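You operate a simulated robot arm through the tools that you are given. There is no shell and no other tool. Be economical: measure what you need, move in short steps, check, and stop when the job is done.

The job below is to be done with a simulated robot arm. You get a single attempt, and the scene is never put back.

Task
Put things in order on the dresser top. At the end: the clear cotton jar is on the green coaster; the green salt cup stands where the blue tall vase stood; the blue tall vase stands where the clear cotton jar stood; the purple lavender block is on the brown keepsake box; whatever was shut is shut again. Leave all else as you found it, and nothing knocked over.

Only the result counts: the job must be done as asked and must still hold three seconds after the hand-in. Knocking over, shifting, dropping, spilling or breaking anything else fails it.

Robot
A 6-joint arm with a two-finger parallel gripper, fixed in place. Base frame: the origin is at the foot of the arm, x ahead of it, y to its left, z up; the work surface is at about z = 0. Readings come in m, rad, newtons and seconds.
With the tool pointing down near the work surface it reaches from about 0.18 to 0.46 m from the base axis. Its first joint turns from -1.222 to 1.222 rad. Payload 1.9 kg.
The tool frame sits at the grasp point between the pads (the TCP): z along the fingers, y along the line on which they close. The tips reach 0.023 m beyond it. Largest opening 0.094 m; finger width 0.038, thickness 0.01; the body of the gripper, 0.054 by 0.096 m, starts 0.039 m behind the TCP.
Orientation is that of the tool frame in the base frame, as [roll, pitch, yaw] about the fixed x, y, z axes, in that order (R = Rz(yaw) Ry(pitch) Rx(roll)). With the fingers straight down and closing along the base's y, the tool's x points along the base's -x, its y along +y and its z along -z.

Tools
- The arm moves only by the tool play_rows. Its argument "rows" is a list of rows, each a list of 7 numbers: the closure, from 0 (fully open) to 1 (shut), then the shift along the base's x, y, z in units of 25 mm (1.0 is 25 mm), then the turn, a rotation vector about the base's x, y, z in units of 5 degrees (1.0 is 5 degrees). In form: [[grip, tx, ty, tz, ax, ay, az], ...]. A call has 1 to 10 rows; each row shifts and turns the commanded pose from where the row before left it. A call with a number of a shift or a turn outside -1 to 1 is refused whole. Each row takes 0.2 s and may step no farther than 0.05 m and 0.15 rad from the row before; otherwise, or with a gripper value out of range, the whole call is refused. Where a pose cannot be reached the arm comes as near as it can. A force on the tool above 40 N (or 10 N above the force at the start of the call, whichever is more), or a blocked arm, ends the call early, and 0.2 s more pass. The fingers move at their own pace (about 0.108 m/s each) and stop on an object; they squeeze with about 26 N. The grip force told is the motor's: it shows also when the fingers shut on nothing. Time passes only in rows, and 0.2 s behind the last, so rows that do not move let the fingers close. The reply holds the time, the measured pose of the TCP, the force on the tool along the base axes, the opening and the grip force, in the units named above and with some noise, and new pictures: "pictures" is both (left out), scene, wrist or none.
- Cameras (640 x 400 px; columns grow to the right, rows downward): "scene" is fixed at [0.0327, 0.2957, 0.4306]; the picture's right is [-0.93, -0.36, 0.00], its down [-0.17, 0.45, -0.87] and it looks along [0.31, -0.82, -0.49] (base axes); focal length 258 px, centre (320, 200). "wrist" rides on the gripper at [-0.039, 0, -0.044] in the tool frame; the picture's right is [0.00, -1.00, 0.00], its down [0.97, 0.00, -0.24] and it looks along [0.24, 0.00, 0.97] (tool axes); focal length 218 px, centre (320, 200).
- pixel_to_xyz(camera, pixels): for up to 12 pixels [column, row] of the newest picture of that camera ("zoom" is the newest enlarged one), the place [x, y, z] in the base frame of the surface seen there, good to about 0.002 m. The clock stands still meanwhile.
- zoom(camera, box): a new picture of the part [left, top, right, bottom] of that camera's present view, enlarged. The clock stands still meanwhile.
- hand_in(): hands the job in; it is judged then, once.

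Work in short steps. Measure before you move; look again where a grasp or a placing could have gone wrong, and mend it. You have 80 turns and 120 pictures in all, those below and enlarged ones among them. Open the gripper and draw the arm clear of the work before you hand the job in, unless the task says otherwise; then end with one line.

The tools are called after "Call:" by a JSON object that holds its "op" and its "data". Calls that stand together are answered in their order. play_rows: Moves the arm, as the interface text tells. Its arguments: {"type":"object","properties":{"rows":{"type":"array","items":{"type":"array","items":{"type":"number"}}},"pictures":{"type":"string","enum":["both","scene","wrist","none"]}},"required":["rows"]} The other tools are called the same way: pixel_to_xyz (camera, pixels) gives the place of the surface under pixels of a picture; zoom (camera, box) takes an enlarged picture of a part of a camera's view; hand_in () hands the job in.

At the start:

```text
time_s: 0.0
eef_pos: [0.2879, -0.0884, 0.3317]
tool_rot: [-3.141, 0.001, 3.141]
contact_force: [0.3, 0.7, -0.6]
gripper_width: 0.0941
finger_force: 0.0
```

scene: 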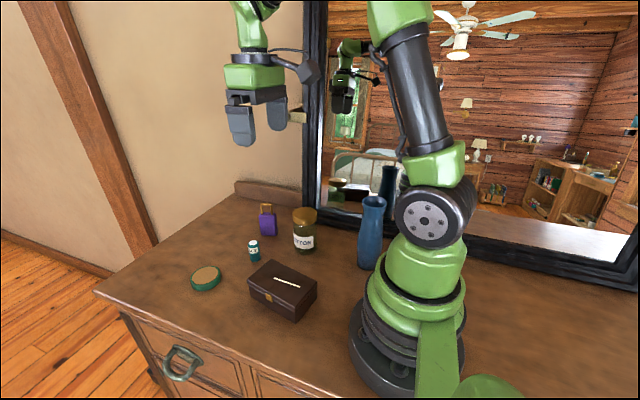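
wrist: 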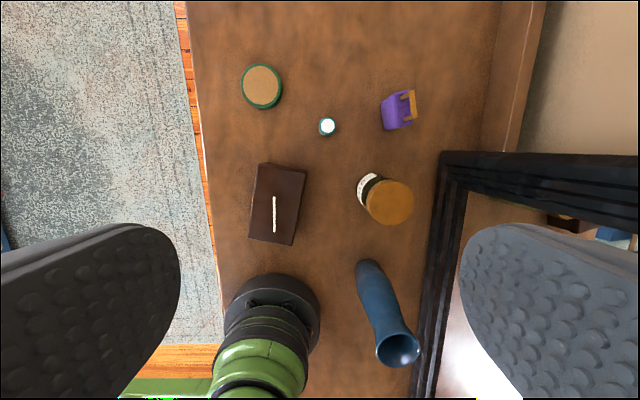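

The scene shows the coaster (206,278), salt cup (253,250), lavender block (268,220), jar (304,230), vase (371,232) and box (283,290). I zoom in and measure them.

Call:
{"op": "zoom", "data": {"camera": "scene", "box": [170, 180, 410, 330]}}

Call:
{"op": "zoom", "data": {"camera": "wrist", "box": [200, 50, 456, 210]}}

Call:
{"op": "pixel_to_xyz", "data": {"camera": "wrist", "pixels": [[262, 86], [327, 127], [395, 112], [413, 106], [390, 202], [362, 187], [260, 165], [304, 172], [293, 243], [250, 237], [397, 350], [368, 265]]}}

Call:
{"op": "pixel_to_xyz", "data": {"camera": "scene", "pixels": [[206, 273], [253, 242], [254, 258], [267, 228], [266, 207], [304, 214], [303, 240], [303, 252], [373, 200], [370, 235], [368, 262], [285, 282]]}}

```text
2.67 times, centred on (290, 255) of scene
```

zoom: 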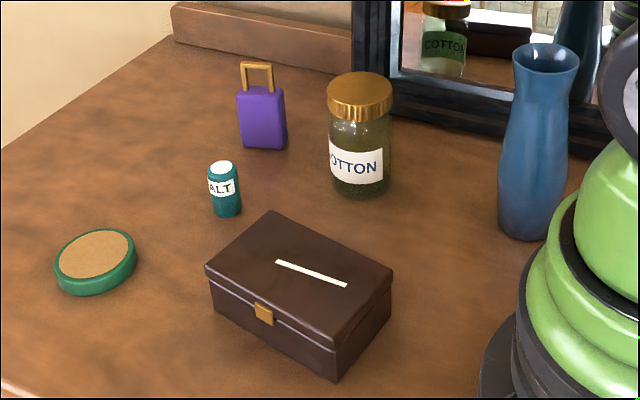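

```text
2.50 times, centred on (328, 130) of wrist
```

zoom: 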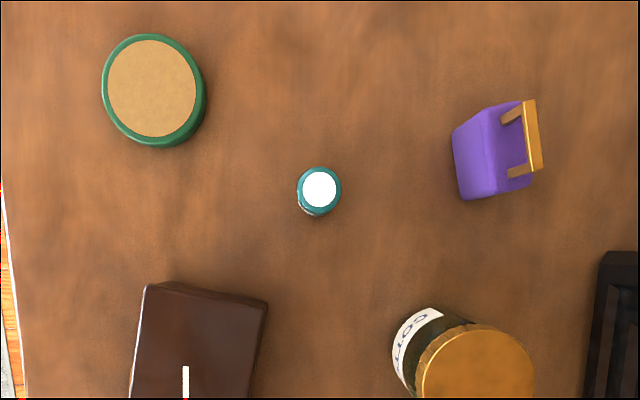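

```text
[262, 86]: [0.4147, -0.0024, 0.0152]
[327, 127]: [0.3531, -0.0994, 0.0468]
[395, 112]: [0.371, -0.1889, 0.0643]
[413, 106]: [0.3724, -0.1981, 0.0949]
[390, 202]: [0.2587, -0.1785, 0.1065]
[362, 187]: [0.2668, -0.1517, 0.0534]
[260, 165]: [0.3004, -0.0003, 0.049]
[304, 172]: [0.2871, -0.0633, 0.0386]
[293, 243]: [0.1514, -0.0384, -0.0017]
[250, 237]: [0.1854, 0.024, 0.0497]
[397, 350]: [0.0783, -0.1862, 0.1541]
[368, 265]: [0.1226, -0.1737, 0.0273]
```

```text
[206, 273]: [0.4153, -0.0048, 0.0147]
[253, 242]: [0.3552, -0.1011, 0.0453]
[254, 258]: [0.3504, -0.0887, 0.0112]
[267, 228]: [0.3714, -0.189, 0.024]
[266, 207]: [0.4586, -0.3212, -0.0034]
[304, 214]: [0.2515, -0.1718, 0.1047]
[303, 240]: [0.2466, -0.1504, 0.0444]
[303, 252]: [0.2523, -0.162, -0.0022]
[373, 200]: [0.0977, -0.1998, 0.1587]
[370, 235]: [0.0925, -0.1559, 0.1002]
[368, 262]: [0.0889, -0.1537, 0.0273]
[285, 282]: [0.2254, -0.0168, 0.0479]
```

Next I measure rims and edges more precisely, and the mirror frame.

Call:
{"op": "zoom", "data": {"camera": "wrist", "box": [320, 150, 480, 250]}}

Call:
{"op": "pixel_to_xyz", "data": {"camera": "wrist", "pixels": [[368, 203], [411, 203], [389, 182], [390, 222], [379, 348], [417, 348], [397, 334], [440, 190], [445, 153], [425, 300], [244, 86], [279, 86]]}}

Call:
{"op": "zoom", "data": {"camera": "scene", "box": [240, 180, 400, 280]}}

Call:
{"op": "pixel_to_xyz", "data": {"camera": "zoom", "pixels": [[82, 125], [134, 120], [86, 170], [132, 170], [80, 105], [107, 92], [485, 70], [577, 70], [470, 330], [570, 330], [530, 75], [260, 68]]}}

```text
4.00 times, centred on (400, 200) of wrist
```

zoom: 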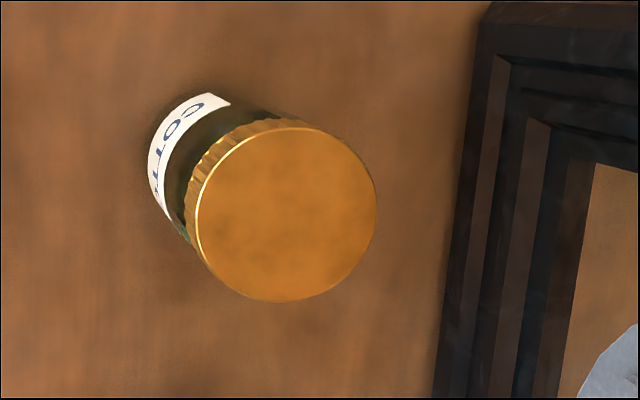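

```text
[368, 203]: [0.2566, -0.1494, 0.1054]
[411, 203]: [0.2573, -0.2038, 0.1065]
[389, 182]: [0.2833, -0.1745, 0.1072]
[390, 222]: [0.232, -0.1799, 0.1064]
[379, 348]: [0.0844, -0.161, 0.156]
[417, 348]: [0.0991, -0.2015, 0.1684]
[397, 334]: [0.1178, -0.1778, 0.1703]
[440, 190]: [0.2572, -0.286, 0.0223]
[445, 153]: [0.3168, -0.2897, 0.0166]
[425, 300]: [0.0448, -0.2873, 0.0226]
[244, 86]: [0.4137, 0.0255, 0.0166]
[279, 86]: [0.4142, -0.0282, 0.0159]
```

```text
4.00 times, centred on (320, 230) of scene
```

zoom: 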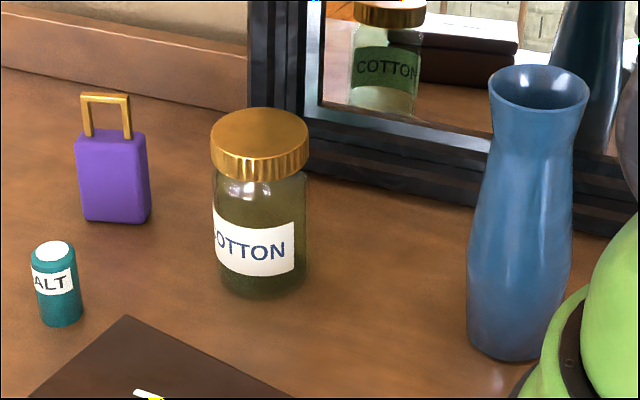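

```text
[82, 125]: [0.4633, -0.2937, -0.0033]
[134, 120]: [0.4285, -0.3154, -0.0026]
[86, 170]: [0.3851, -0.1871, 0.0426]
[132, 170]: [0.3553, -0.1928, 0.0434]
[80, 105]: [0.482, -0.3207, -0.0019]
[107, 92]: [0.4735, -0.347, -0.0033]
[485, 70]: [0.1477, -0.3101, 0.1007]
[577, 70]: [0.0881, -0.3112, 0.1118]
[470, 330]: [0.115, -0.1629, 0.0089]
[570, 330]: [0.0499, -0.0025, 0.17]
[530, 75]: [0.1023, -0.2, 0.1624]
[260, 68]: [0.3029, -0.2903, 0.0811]
```

Jar is at about (0.257,-0.1775), top at 0.107; vase (0.0955,-0.180), top 0.168; coaster (0.415,0.000), top 0.015. I go above the jar at z=0.20.

Call:
{"op": "play_rows", "data": {"rows": [[0, -0.2067, -0.594, -0.878, 0, 0, 0], [0, -0.2067, -0.594, -0.878, 0, 0, 0], [0, -0.2067, -0.594, -0.878, 0, 0, 0], [0, -0.2067, -0.594, -0.878, 0, 0, 0], [0, -0.2067, -0.594, -0.878, 0, 0, 0], [0, -0.2067, -0.594, -0.878, 0, 0, 0], [0, 0, 0, 0, 0, 0, 0]]}}

```text
time_s: 1.6
eef_pos: [0.2574, -0.1765, 0.2003]
tool_rot: [-3.141, 0.001, 3.138]
contact_force: [0.4, 0.7, 0.0]
gripper_width: 0.0939
finger_force: 0.1
```

scene: 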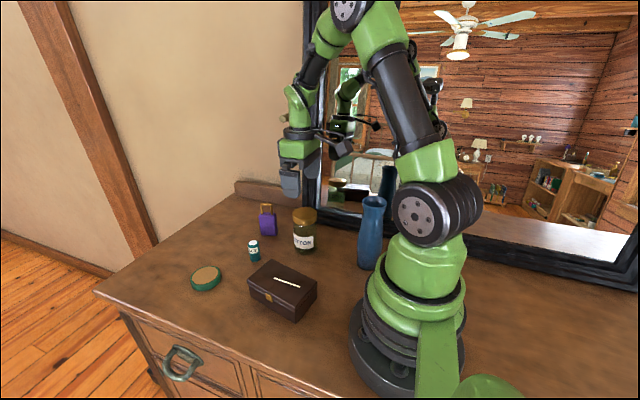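
wrist: 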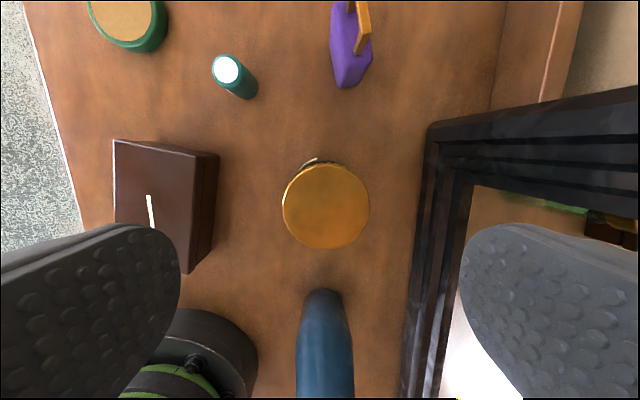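

The lid is centred at (325,206), which is about (0.258,-0.179). I go down to z≈0.074 around it and close.

Call:
{"op": "play_rows", "data": {"rows": [[0, 0.02, -0.1, -0.84, 0, 0, 0], [0, 0, 0, -0.84, 0, 0, 0], [0, 0, 0, -0.84, 0, 0, 0], [0, 0, 0, -0.84, 0, 0, 0], [0, 0, 0, -0.84, 0, 0, 0], [0, 0, 0, -0.84, 0, 0, 0], [0, 0, 0, 0, 0, 0, 0]]}}

Call:
{"op": "play_rows", "data": {"rows": [[1, 0, 0, 0, 0, 0, 0], [1, 0, 0, 0, 0, 0, 0], [1, 0, 0, 0, 0, 0, 0], [1, 0, 0, 0, 0, 0, 0]]}}

```text
time_s: 3.2
eef_pos: [0.2564, -0.1814, 0.0733]
tool_rot: [-3.141, 0.002, 3.14]
contact_force: [0.3, 0.7, -0.5]
gripper_width: 0.0938
finger_force: 0.2
```

scene: 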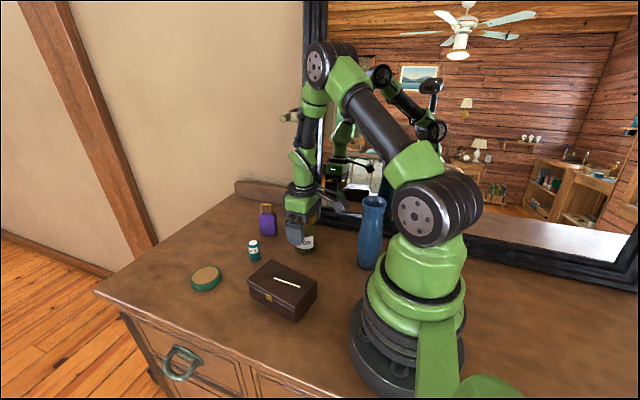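
wrist: 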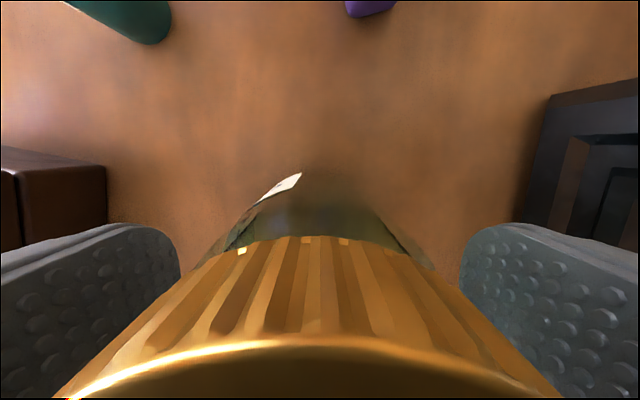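

```text
time_s: 4.2
eef_pos: [0.2568, -0.1818, 0.074]
tool_rot: [-3.141, 0.0, 3.14]
contact_force: [0.2, -0.8, -0.7]
gripper_width: 0.0592
finger_force: 25.9
```

scene: 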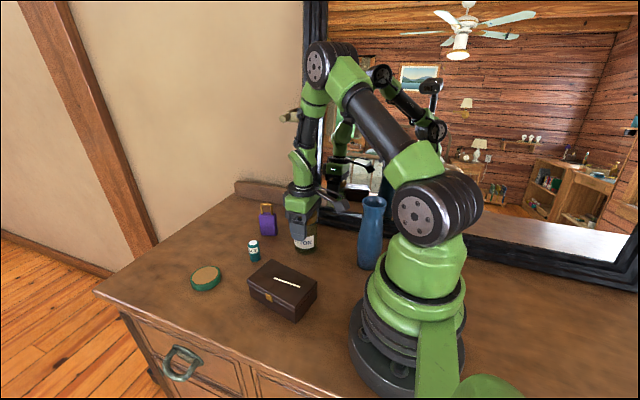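
wrist: 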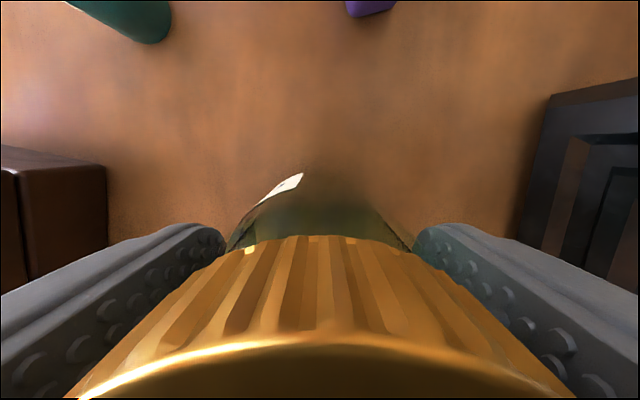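

The jar is gripped at 0.059 m. I lift it about 90 mm and check.

Call:
{"op": "play_rows", "data": {"rows": [[1, 0, 0, 0.4, 0, 0, 0], [1, 0, 0, 0.8, 0, 0, 0], [1, 0, 0, 0.8, 0, 0, 0], [1, 0, 0, 0.8, 0, 0, 0], [1, 0, 0, 0.8, 0, 0, 0], [1, 0, 0, 0, 0, 0, 0]]}}

```text
time_s: 5.6
eef_pos: [0.2557, -0.1814, 0.1634]
tool_rot: [-3.141, -0.001, 3.139]
contact_force: [0.3, 0.3, -1.7]
gripper_width: 0.0565
finger_force: 26.1
```

scene: 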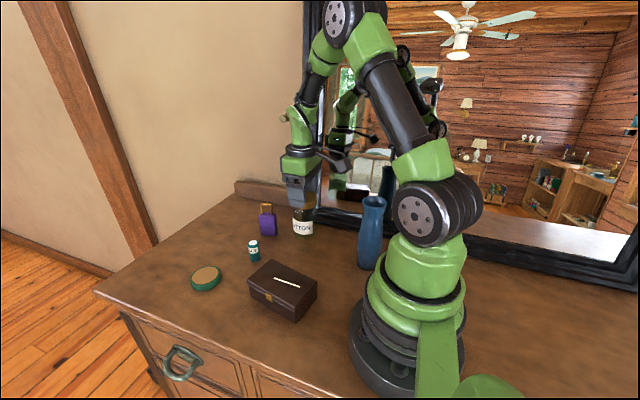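
wrist: 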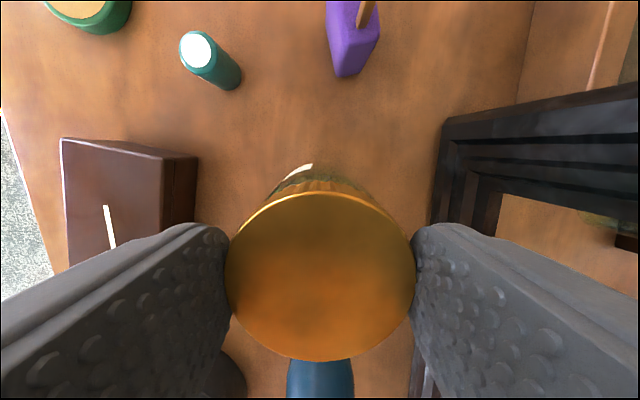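

The lid now looks farther from the camera (190 px wide), so the jar may have slipped in the grip. I zoom in to see.

Call:
{"op": "zoom", "data": {"camera": "scene", "box": [240, 140, 400, 240]}}

Call:
{"op": "pixel_to_xyz", "data": {"camera": "wrist", "pixels": [[320, 280], [320, 200], [320, 350], [320, 188], [320, 178]]}}

Call:
{"op": "pixel_to_xyz", "data": {"camera": "scene", "pixels": [[303, 212], [303, 228], [303, 233]]}}

```text
4.00 times, centred on (320, 190) of scene
```

zoom: 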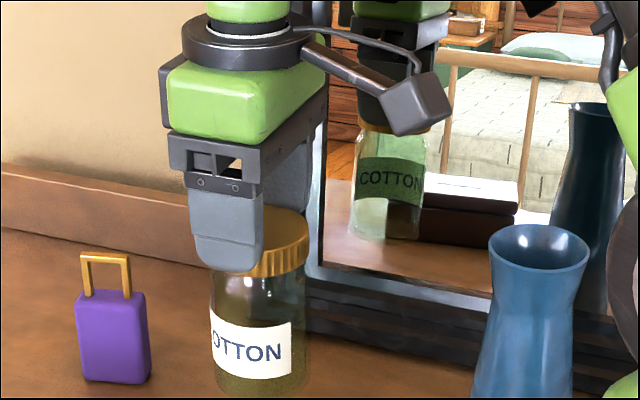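

```text
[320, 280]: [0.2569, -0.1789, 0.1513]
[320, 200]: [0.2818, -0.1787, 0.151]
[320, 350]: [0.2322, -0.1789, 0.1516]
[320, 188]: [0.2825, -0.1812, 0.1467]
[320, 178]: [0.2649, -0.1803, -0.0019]
```

```text
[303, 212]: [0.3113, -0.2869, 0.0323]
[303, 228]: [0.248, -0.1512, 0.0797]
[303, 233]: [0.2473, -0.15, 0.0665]
```

The jar did lift but slid about 45 mm; the lid top is now at z=0.151. I wait to see whether it still slips.

Call:
{"op": "play_rows", "data": {"rows": [[1, 0, 0, 0, 0, 0, 0], [1, 0, 0, 0, 0, 0, 0], [1, 0, 0, 0, 0, 0, 0]], "pictures": "wrist"}}

Call:
{"op": "pixel_to_xyz", "data": {"camera": "wrist", "pixels": [[320, 280], [320, 210], [320, 340]]}}

```text
time_s: 6.4
eef_pos: [0.2558, -0.1799, 0.163]
tool_rot: [3.141, 0.001, 3.14]
contact_force: [-0.7, -0.1, -1.5]
gripper_width: 0.0568
finger_force: 26.0
```

wrist: 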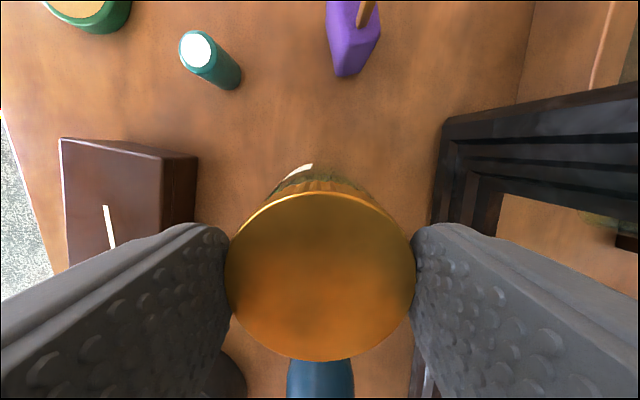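

```text
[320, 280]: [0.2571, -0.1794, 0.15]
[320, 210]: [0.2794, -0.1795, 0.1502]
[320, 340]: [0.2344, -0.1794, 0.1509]
```

It is stable: the lid holds well while the glass is slippery. I set it back down on its spot, then regrip on the whole lid height.

Call:
{"op": "play_rows", "data": {"rows": [[1, 0, 0, -0.5, 0, 0, 0], [1, 0, 0, -0.5, 0, 0, 0], [1, 0, 0, -0.4, 0, 0, 0], [1, 0, 0, -0.2, 0, 0, 0], [1, 0, 0, -0.12, 0, 0, 0], [1, 0, 0, 0, 0, 0, 0]]}}

Call:
{"op": "pixel_to_xyz", "data": {"camera": "wrist", "pixels": [[320, 280], [320, 210], [320, 340]]}}

```text
time_s: 7.8
eef_pos: [0.2576, -0.1804, 0.1207]
tool_rot: [3.141, 0.001, 3.141]
contact_force: [-0.1, 2.5, 2.5]
gripper_width: 0.0564
finger_force: 25.7
```

scene: 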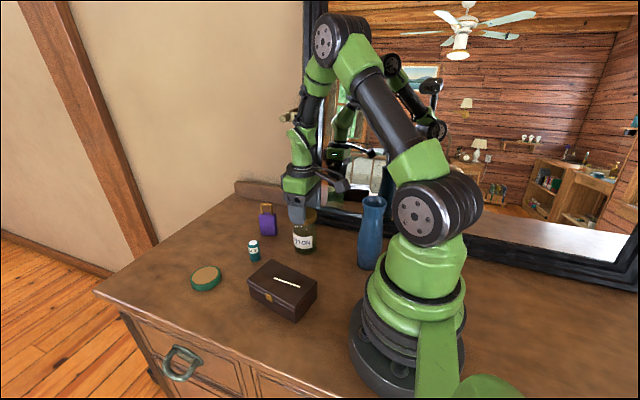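
wrist: 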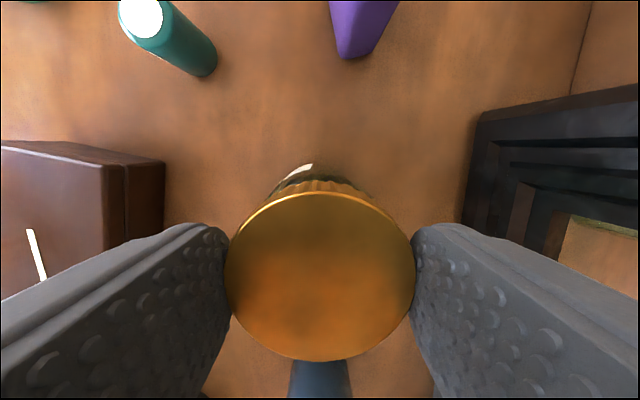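

```text
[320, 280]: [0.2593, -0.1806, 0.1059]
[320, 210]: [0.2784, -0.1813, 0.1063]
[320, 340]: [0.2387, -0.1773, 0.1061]
```

The jar touches down (force +2.5 N in z, lid top 0.106). I open, lower 9 mm, and close on the lid.

Call:
{"op": "play_rows", "data": {"rows": [[0.6, 0, 0, 0, 0, 0, 0], [0.2, 0, 0, 0, 0, 0, 0], [0.2, 0, 0, -0.2, 0, 0, 0], [0.2, 0.04, 0, -0.2, 0, 0, 0], [0.2, 0, 0, 0, 0, 0, 0], [1, 0, 0, 0, 0, 0, 0], [1, 0, 0, 0, 0, 0, 0], [1, 0, 0, 0, 0, 0, 0]], "pictures": "wrist"}}

Call:
{"op": "play_rows", "data": {"rows": [[1, 0, 0, 0.2, 0, 0, 0], [1, 0, 0, 0.4, 0, 0, 0], [1, 0, 0, 0.6, 0, 0, 0], [1, 0, 0, 0.6, 0, 0, 0], [1, 0, 0, 0.6, 0, 0, 0], [1, 0, 0, 0.6, 0, 0, 0], [1, 0, 0, 0, 0, 0, 0]]}}

Call:
{"op": "pixel_to_xyz", "data": {"camera": "wrist", "pixels": [[320, 300], [320, 230], [320, 350]]}}

```text
time_s: 9.6
eef_pos: [0.2588, -0.1817, 0.1096]
tool_rot: [-3.141, -0.001, 3.139]
contact_force: [-0.1, 1.5, -0.1]
gripper_width: 0.0567
finger_force: 26.0
```

wrist: 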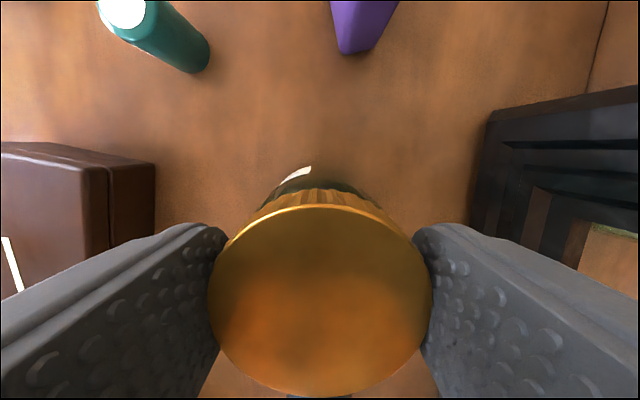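

```text
time_s: 11.2
eef_pos: [0.2587, -0.1798, 0.1863]
tool_rot: [3.141, -0.001, 3.14]
contact_force: [-0.2, -0.7, -3.0]
gripper_width: 0.0565
finger_force: 26.0
```

scene: 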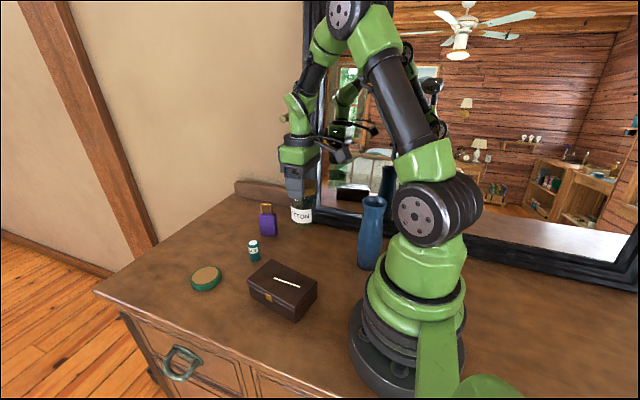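
wrist: 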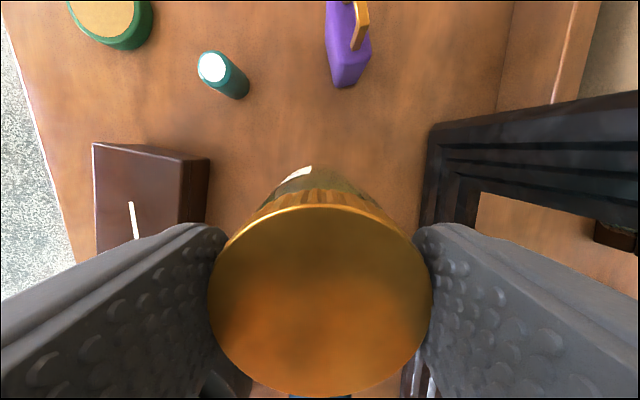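

```text
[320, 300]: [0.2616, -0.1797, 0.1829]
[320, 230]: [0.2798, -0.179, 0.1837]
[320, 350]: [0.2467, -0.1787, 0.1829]
```

No slip: lid and TCP rose together (jar bottom ≈0.077). I carry it over to the coaster.

Call:
{"op": "play_rows", "data": {"rows": [[1, 0.628, 0.72, 0, 0, 0, 0], [1, 0.628, 0.72, 0, 0, 0, 0], [1, 0.628, 0.72, 0, 0, 0, 0], [1, 0.628, 0.72, 0, 0, 0, 0], [1, 0.628, 0.72, 0, 0, 0, 0], [1, 0.628, 0.72, 0, 0, 0, 0], [1, 0.628, 0.72, 0, 0, 0, 0], [1, 0.628, 0.72, 0, 0, 0, 0], [1, 0.628, 0.72, 0, 0, 0, 0], [1, 0.628, 0.72, 0, 0, 0, 0]], "pictures": "none"}}

Call:
{"op": "play_rows", "data": {"rows": [[1, 0, 0, -0.5, 0, 0, 0], [1, 0, 0, -0.5, 0, 0, 0], [1, 0, 0, -0.5, 0, 0, 0], [1, 0, 0, 0, 0, 0, 0]]}}

Call:
{"op": "zoom", "data": {"camera": "scene", "box": [160, 190, 320, 290]}}

```text
time_s: 13.4
eef_pos: [0.4161, -0.0017, 0.1883]
tool_rot: [-3.141, 0.0, 3.139]
contact_force: [0.0, -0.2, -2.0]
gripper_width: 0.0562
finger_force: 26.0
```

```text
time_s: 14.4
eef_pos: [0.4153, -0.002, 0.149]
tool_rot: [3.141, 0.0, 3.139]
contact_force: [-0.6, -0.1, -2.5]
gripper_width: 0.0565
finger_force: 26.7
```

scene: 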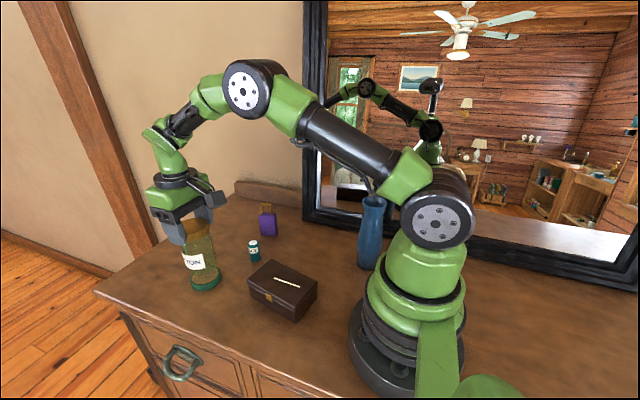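
wrist: 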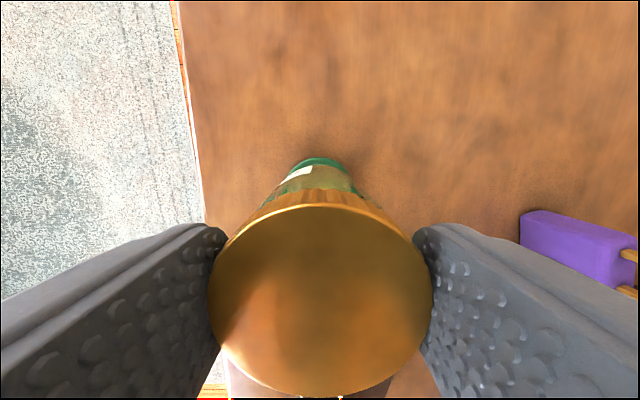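

```text
4.00 times, centred on (240, 240) of scene
```

zoom: 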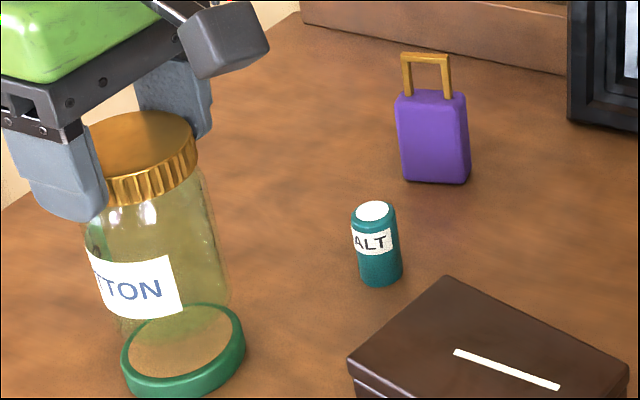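

The jar is above the coaster, about 24 mm too high and 1–2 mm off in y. I lower it the rest of the way with a small correction.

Call:
{"op": "play_rows", "data": {"rows": [[1, 0, 0.06, -0.4, 0, 0, 0], [1, 0, 0, -0.3, 0, 0, 0], [1, 0, 0, -0.15, 0, 0, 0], [1, 0, 0, -0.1, 0, 0, 0], [1, 0, 0, 0, 0, 0, 0]]}}

Call:
{"op": "zoom", "data": {"camera": "scene", "box": [140, 190, 300, 290]}}

```text
time_s: 15.6
eef_pos: [0.4155, 0.0019, 0.126]
tool_rot: [-3.141, -0.001, 3.14]
contact_force: [-1.0, -0.6, 2.7]
gripper_width: 0.0565
finger_force: 26.5
```

scene: 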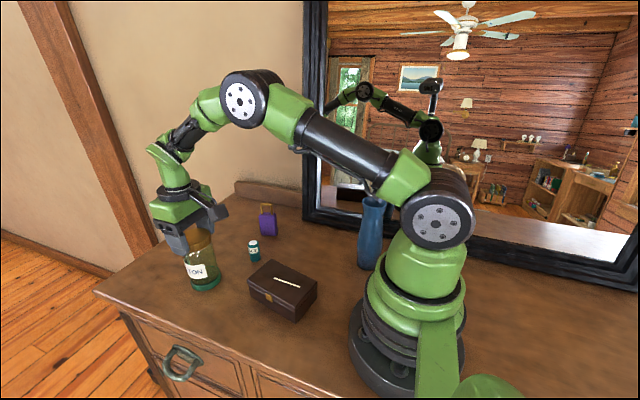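
wrist: 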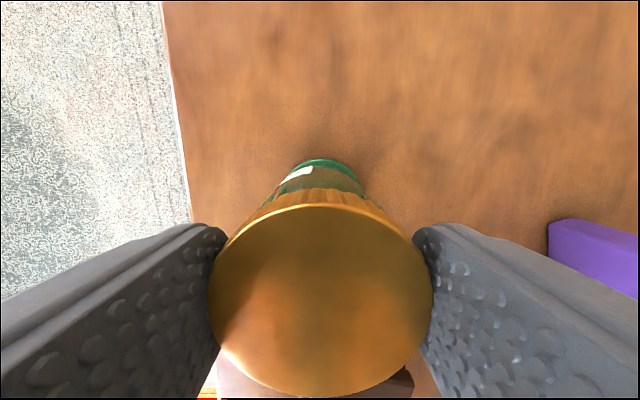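

```text
4.00 times, centred on (220, 240) of scene
```

zoom: 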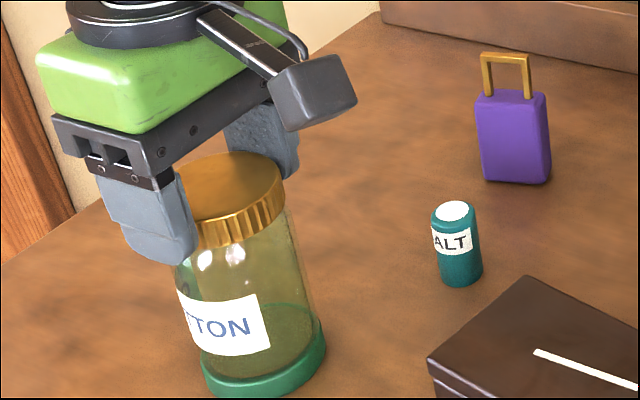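

The jar sits on the coaster (contact +2.7 N) and looks centred. I release and rise, then head to a spot over the table with a view of the block and box.

Call:
{"op": "play_rows", "data": {"rows": [[0.5, 0, 0, 0, 0, 0, 0], [0.2, 0, 0, 0, 0, 0, 0], [0.2, 0, 0, 0, 0, 0, 0], [0.2, 0, 0, 0.6, 0, 0, 0], [0.2, 0, 0, 0.9, 0, 0, 0], [0.2, 0, 0, 0.9, 0, 0, 0], [0.2, -0.3, 0, 0.9, 0, 0, 0], [0, -0.8, -0.8, 0.5, 0, 0, 0], [0, -0.8, -0.8, 0.5, 0, 0, 0], [0, -0.8, -0.8, 0, 0, 0, 0]], "pictures": "none"}}

Call:
{"op": "play_rows", "data": {"rows": [[0, -0.8, -0.8, 0, 0, 0, 0], [0, -0.2, -0.8, 0, 0, 0, 0], [0, 0, 0, 0, 0, 0, 0]]}}

Call:
{"op": "zoom", "data": {"camera": "scene", "box": [140, 190, 300, 290]}}

```text
time_s: 17.8
eef_pos: [0.3492, -0.0573, 0.232]
tool_rot: [-3.141, 0.0, 3.141]
contact_force: [-0.5, -0.3, -0.1]
gripper_width: 0.094
finger_force: 0.0
```

```text
time_s: 18.6
eef_pos: [0.322, -0.0984, 0.2341]
tool_rot: [-3.141, -0.001, 3.139]
contact_force: [0.5, -0.9, -0.6]
gripper_width: 0.0942
finger_force: 0.1
```

scene: 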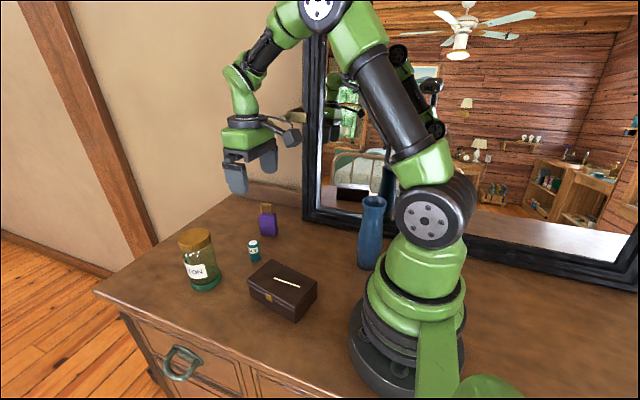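
wrist: 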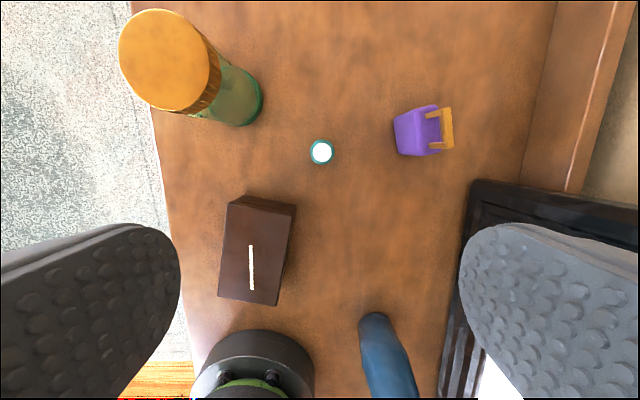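

```text
4.00 times, centred on (220, 240) of scene
```

zoom: 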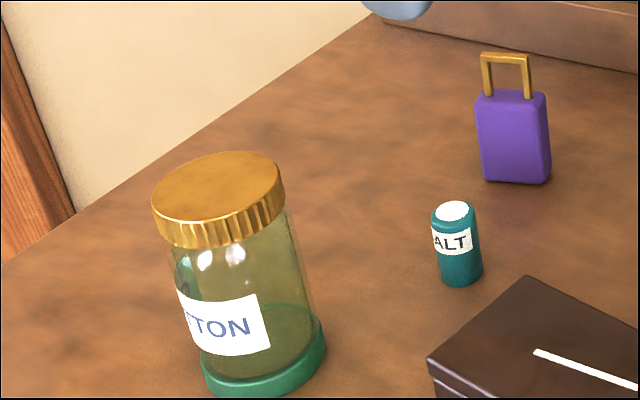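

The jar is well seated. Now the vase: I go above it at (0.0955,-0.180), z≈0.23.

Call:
{"op": "play_rows", "data": {"rows": [[0, -0.906, -0.326, 0, 0, 0, 0], [0, -0.906, -0.326, 0, 0, 0, 0], [0, -0.906, -0.326, 0, 0, 0, 0], [0, -0.906, -0.326, 0, 0, 0, 0], [0, -0.906, -0.326, 0, 0, 0, 0], [0, -0.906, -0.326, 0, 0, 0, 0], [0, -0.906, -0.326, 0, 0, 0, 0], [0, -0.906, -0.326, 0, 0, 0, 0], [0, -0.906, -0.326, 0, 0, 0, 0], [0, 0, 0, 0, 0, 0, 0]]}}

Call:
{"op": "zoom", "data": {"camera": "wrist", "box": [180, 120, 500, 320]}}

```text
time_s: 20.8
eef_pos: [0.1183, -0.1723, 0.231]
tool_rot: [-3.141, 0.001, -3.141]
contact_force: [1.8, -0.4, -0.7]
gripper_width: 0.0936
finger_force: 0.1
```

scene: 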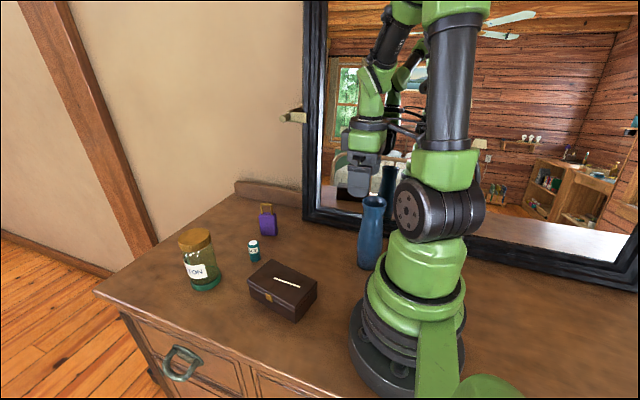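
wrist: 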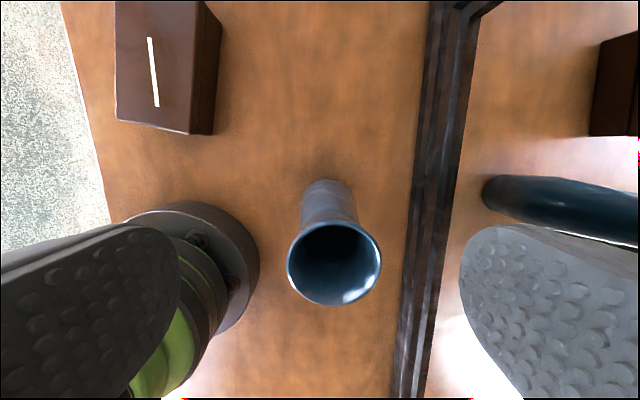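

```text
2.00 times, centred on (340, 220) of wrist
```

zoom: 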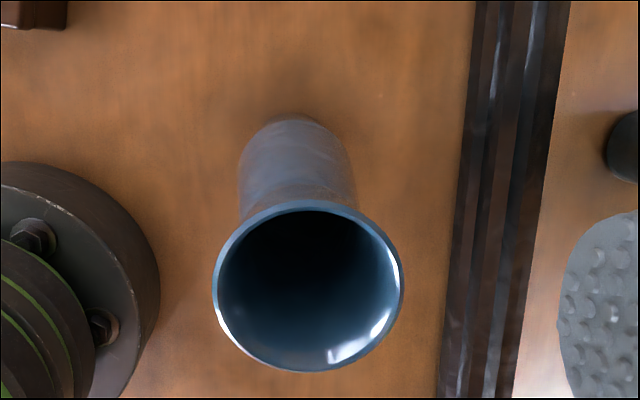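

The rim centre computes again to (0.0955,-0.180), with a diameter of about 52 mm. I align and then go down to z≈0.148.

Call:
{"op": "play_rows", "data": {"rows": [[0, -0.91, -0.31, 0, 0, 0, 0], [0, 0, 0, 0, 0, 0, 0], [0, 0, 0, -0.8, 0, 0, 0], [0, 0, 0, -0.8, 0, 0, 0], [0, 0, 0, -0.8, 0, 0, 0], [0, 0, 0, -0.9, 0, 0, 0], [0, 0, 0, 0, 0, 0, 0]]}}

Call:
{"op": "zoom", "data": {"camera": "scene", "box": [290, 130, 450, 230]}}

```text
time_s: 22.4
eef_pos: [0.0937, -0.1818, 0.1486]
tool_rot: [3.14, 0.0, 3.14]
contact_force: [0.6, -0.7, 0.5]
gripper_width: 0.094
finger_force: 0.0
```

scene: 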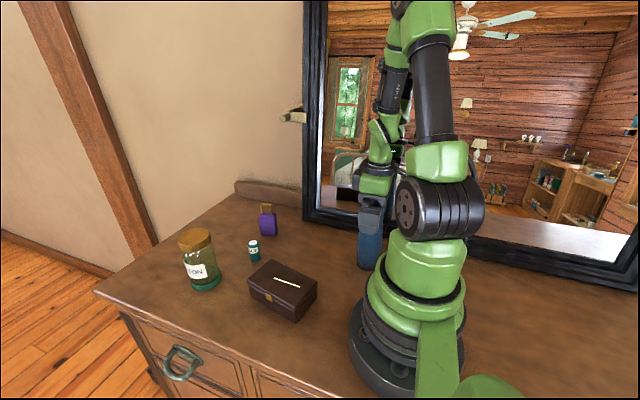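
wrist: 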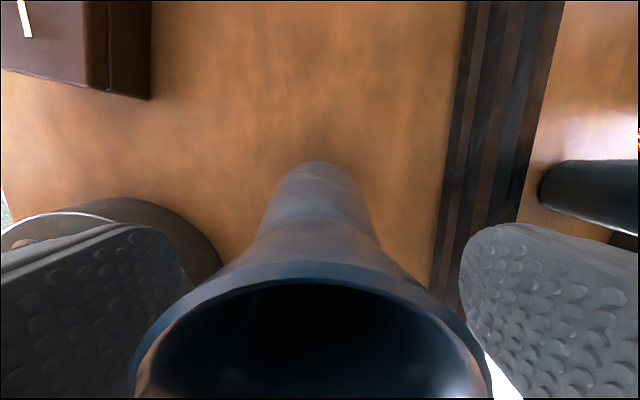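

```text
4.00 times, centred on (370, 180) of scene
```

zoom: 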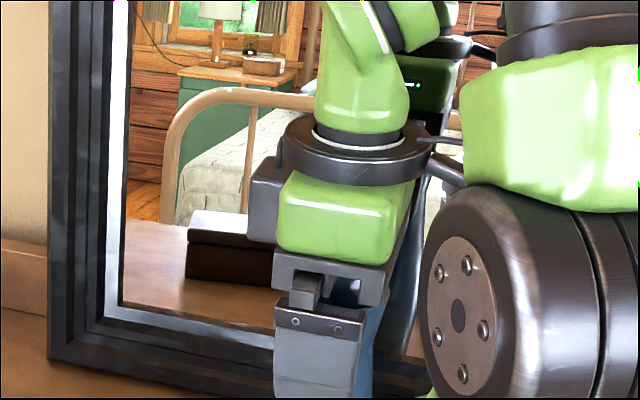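

The rim is centred between the fingers. I close and lift slightly.

Call:
{"op": "play_rows", "data": {"rows": [[1, 0, 0, 0, 0, 0, 0], [1, 0, 0, 0, 0, 0, 0], [1, 0, 0, 0, 0, 0, 0], [1, 0, 0, 0.1, 0, 0, 0], [1, 0, 0, 0.3, 0, 0, 0], [1, 0, 0, 0.4, 0, 0, 0], [1, 0, 0, 0.4, 0, 0, 0], [1, 0, 0, 0, 0, 0, 0]]}}

Call:
{"op": "zoom", "data": {"camera": "scene", "box": [290, 180, 450, 280]}}

```text
time_s: 24.2
eef_pos: [0.0956, -0.1806, 0.1791]
tool_rot: [-3.141, -0.001, 3.14]
contact_force: [0.5, 0.6, -2.5]
gripper_width: 0.054
finger_force: 25.7
```

scene: 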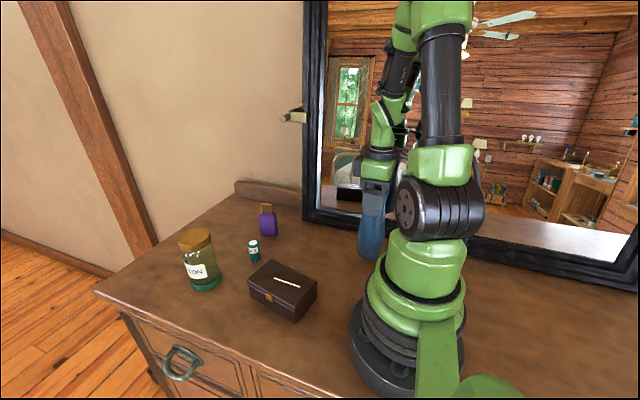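
wrist: 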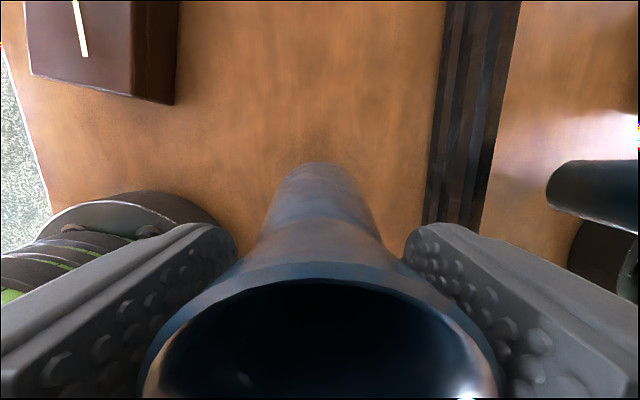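

```text
4.00 times, centred on (370, 230) of scene
```

zoom: 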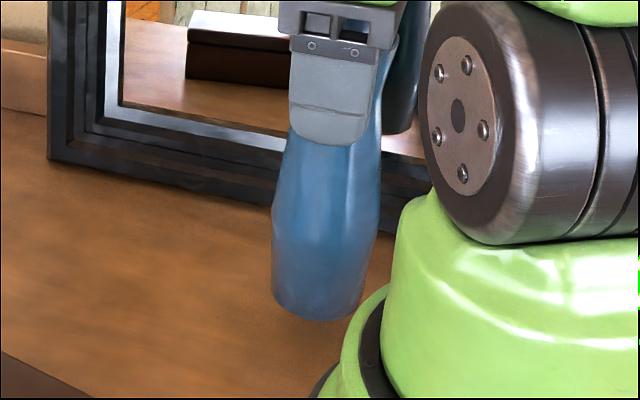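

The vase is held with no slip and its bottom is about 30 mm up. I carry it 163 mm in +x to the jar's old spot.

Call:
{"op": "play_rows", "data": {"rows": [[1, 0.4, 0, 0, 0, 0, 0], [1, 0.8, 0, 0, 0, 0, 0], [1, 0.9, 0, 0, 0, 0, 0], [1, 0.9, 0, 0, 0, 0, 0], [1, 0.9, 0, 0, 0, 0, 0], [1, 0.9, 0, 0, 0, 0, 0], [1, 0.8, 0, 0, 0, 0, 0], [1, 0.6, 0, 0, 0, 0, 0], [1, 0.32, 0, 0, 0, 0, 0], [1, 0, 0, 0, 0, 0, 0]]}}

Call:
{"op": "zoom", "data": {"camera": "scene", "box": [230, 160, 390, 260]}}

```text
time_s: 26.4
eef_pos: [0.2603, -0.1809, 0.1806]
tool_rot: [-3.141, 0.0, 3.141]
contact_force: [-1.2, -0.4, -2.8]
gripper_width: 0.0541
finger_force: 25.6
```

scene: 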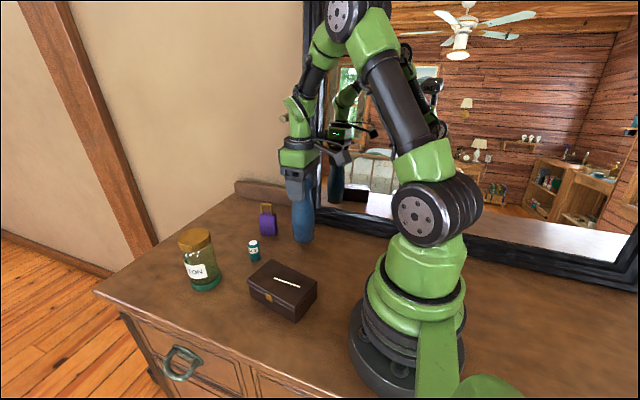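
wrist: 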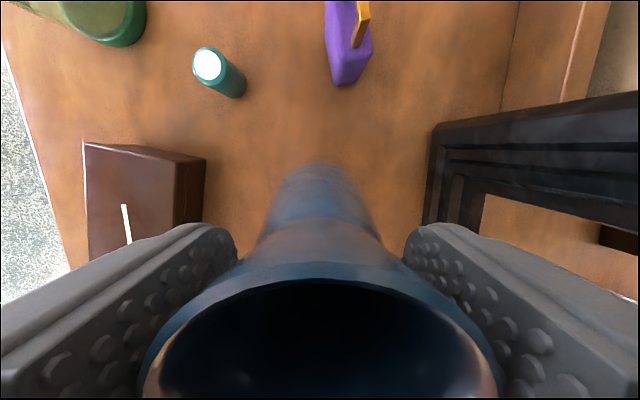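

```text
4.00 times, centred on (310, 210) of scene
```

zoom: 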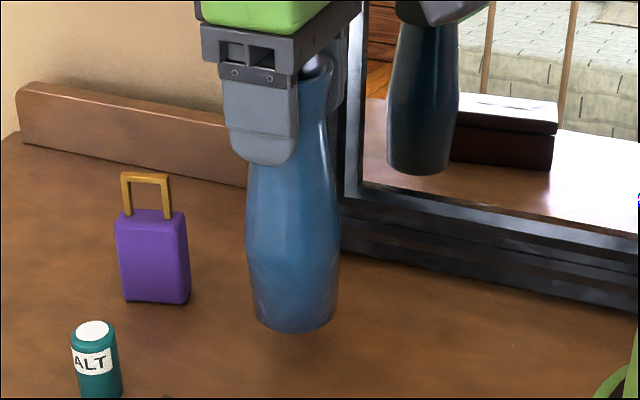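

Straight and in place. I lower it 30 mm until contact.

Call:
{"op": "play_rows", "data": {"rows": [[1, -0.03, 0.02, -0.4, 0, 0, 0], [1, 0, 0, -0.4, 0, 0, 0], [1, 0, 0, -0.2, 0, 0, 0], [1, 0, 0, -0.12, 0, 0, 0], [1, 0, 0, -0.08, 0, 0, 0], [1, 0, 0, 0, 0, 0, 0]], "pictures": "scene"}}

Call:
{"op": "zoom", "data": {"camera": "scene", "box": [230, 170, 390, 270]}}

```text
time_s: 27.8
eef_pos: [0.2578, -0.1782, 0.1511]
tool_rot: [3.141, 0.0, 3.138]
contact_force: [0.2, -0.5, -1.8]
gripper_width: 0.0538
finger_force: 26.0
```

scene: 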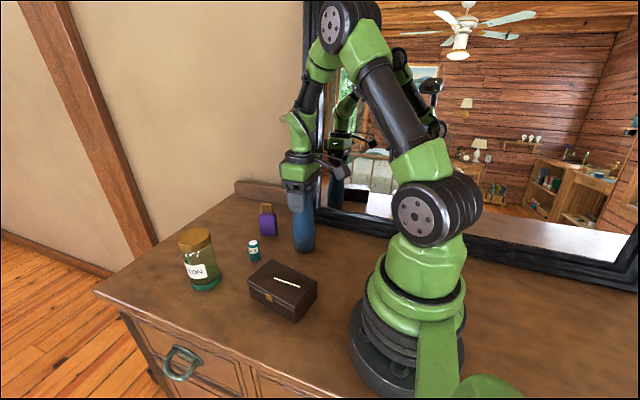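

```text
4.00 times, centred on (310, 220) of scene
```

zoom: 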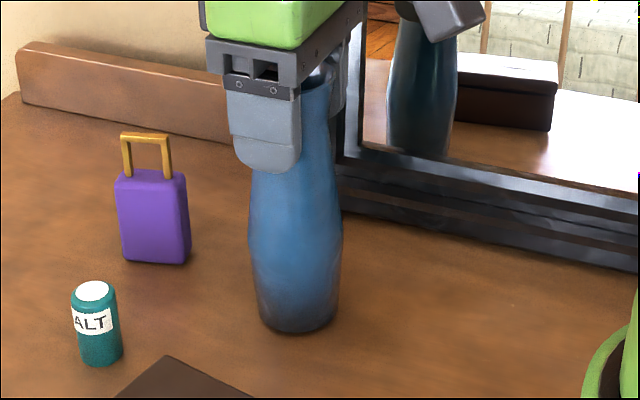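

Almost down (force −1.8 N, TCP 0.151). I lower gently a few more millimetres until the force turns.

Call:
{"op": "play_rows", "data": {"rows": [[1, 0, 0, -0.05, 0, 0, 0], [1, 0, 0, -0.04, 0, 0, 0], [1, 0, 0, 0, 0, 0, 0]], "pictures": "none"}}

```text
time_s: 28.6
eef_pos: [0.2582, -0.1798, 0.1498]
tool_rot: [-3.141, 0.002, 3.141]
contact_force: [0.1, 4.4, 7.4]
gripper_width: 0.054
finger_force: 25.8
```

Contact, +7.4 N. I open, rise clear of the rim, and retreat toward the salt cup.

Call:
{"op": "play_rows", "data": {"rows": [[0.6, 0, 0, 0.05, 0, 0, 0], [0.2, 0, 0, 0, 0, 0, 0], [0, 0, 0, 0, 0, 0, 0], [0, 0, 0, 0.6, 0, 0, 0], [0, 0, 0, 0.9, 0, 0, 0], [0, 0, 0, 0.9, 0, 0, 0], [0, 0, 0, 0.9, 0, 0, 0], [0, 0, 0, 0, 0, 0, 0]]}}

Call:
{"op": "zoom", "data": {"camera": "scene", "box": [230, 170, 390, 270]}}

```text
time_s: 30.4
eef_pos: [0.2577, -0.1809, 0.2303]
tool_rot: [3.14, 0.002, -3.141]
contact_force: [0.0, 0.6, 0.1]
gripper_width: 0.094
finger_force: 0.0
```

scene: 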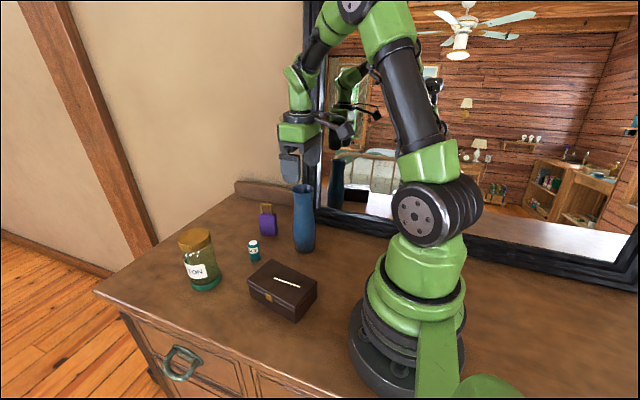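
wrist: 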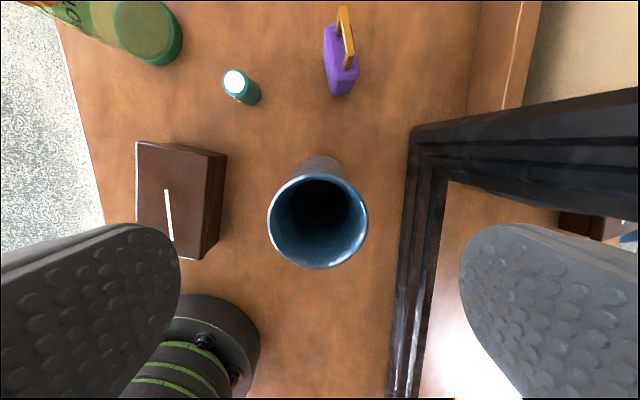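

```text
4.00 times, centred on (310, 220) of scene
```

zoom: 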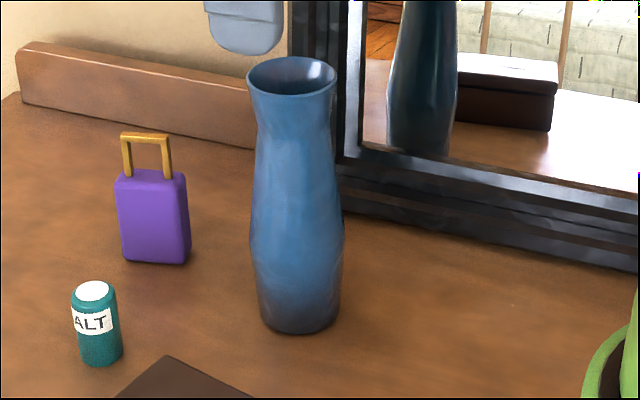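

The vase stands at (0.259,-0.180). Next the salt cup at (0.355,-0.0995): I go above it and part-way down with the fingers partly closed.

Call:
{"op": "play_rows", "data": {"rows": [[0, 0.778, 0.648, 0, 0, 0, 0], [0, 0.778, 0.648, 0, 0, 0, 0], [0, 0.778, 0.648, 0, 0, 0, 0], [0.4, 0.778, 0.648, 0, 0, 0, 0], [0.4, 0.778, 0.648, 0, 0, 0, 0], [0.4, 0, 0, -0.9, 0, 0, 0], [0.4, 0, 0, -0.9, 0, 0, 0], [0.4, 0, 0, -0.9, 0, 0, 0], [0.4, 0, 0, -0.9, 0, 0, 0], [0.4, 0, 0, -0.9, 0, 0, 0]]}}

Call:
{"op": "zoom", "data": {"camera": "wrist", "box": [220, 140, 420, 265]}}

```text
time_s: 32.6
eef_pos: [0.3557, -0.101, 0.1188]
tool_rot: [3.141, 0.002, 3.139]
contact_force: [-0.3, -0.5, 1.0]
gripper_width: 0.0566
finger_force: 0.1
```

scene: 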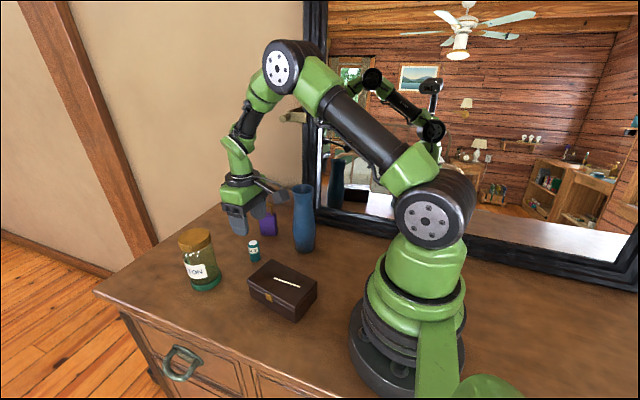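
wrist: 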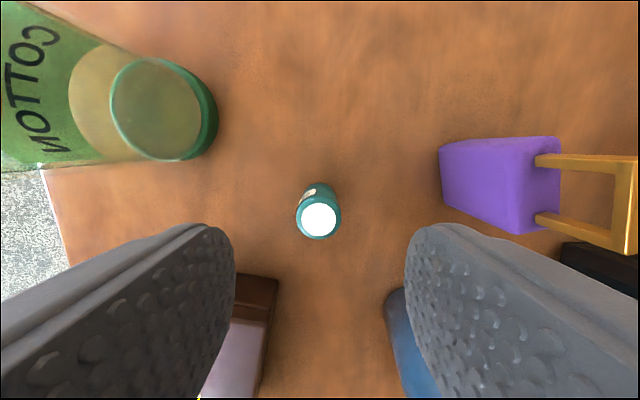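

```text
3.20 times, centred on (320, 202) of wrist
```

zoom: 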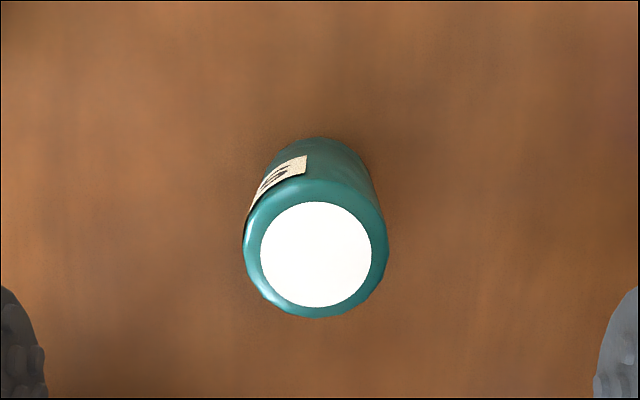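

The cup is centred under the tool at (0.355,-0.100). I go down to z≈0.028 and grip.

Call:
{"op": "play_rows", "data": {"rows": [[0.4, 0, 0.02, -0.9, 0, 0, 0], [0.4, 0, 0, -0.9, 0, 0, 0], [0.4, 0, 0, -0.9, 0, 0, 0], [0.4, 0, 0, -0.5, 0, 0, 0], [0.4, 0, 0, -0.36, 0, 0, 0], [0.4, 0, 0, 0, 0, 0, 0], [1, 0, 0, 0, 0, 0, 0], [1, 0, 0, 0, 0, 0, 0], [1, 0, 0, 0, 0, 0, 0]]}}

```text
time_s: 34.6
eef_pos: [0.3562, -0.099, 0.0288]
tool_rot: [-3.141, 0.0, 3.139]
contact_force: [-0.5, -0.3, 0.1]
gripper_width: 0.0248
finger_force: 26.1
```

scene: 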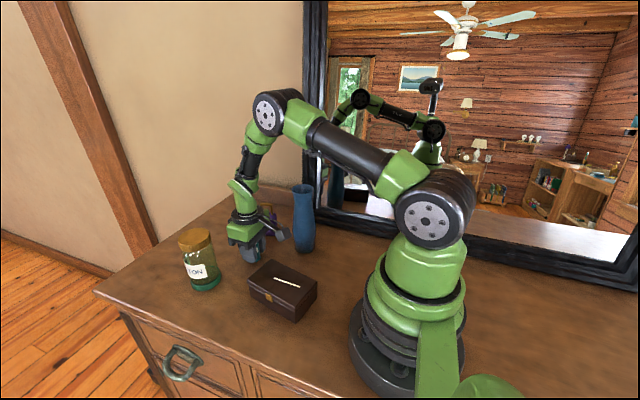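
wrist: 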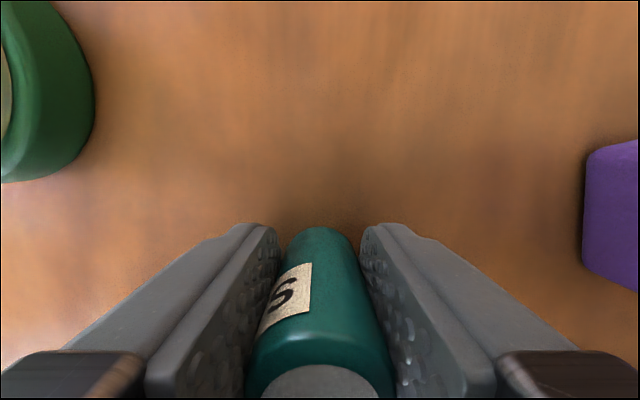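

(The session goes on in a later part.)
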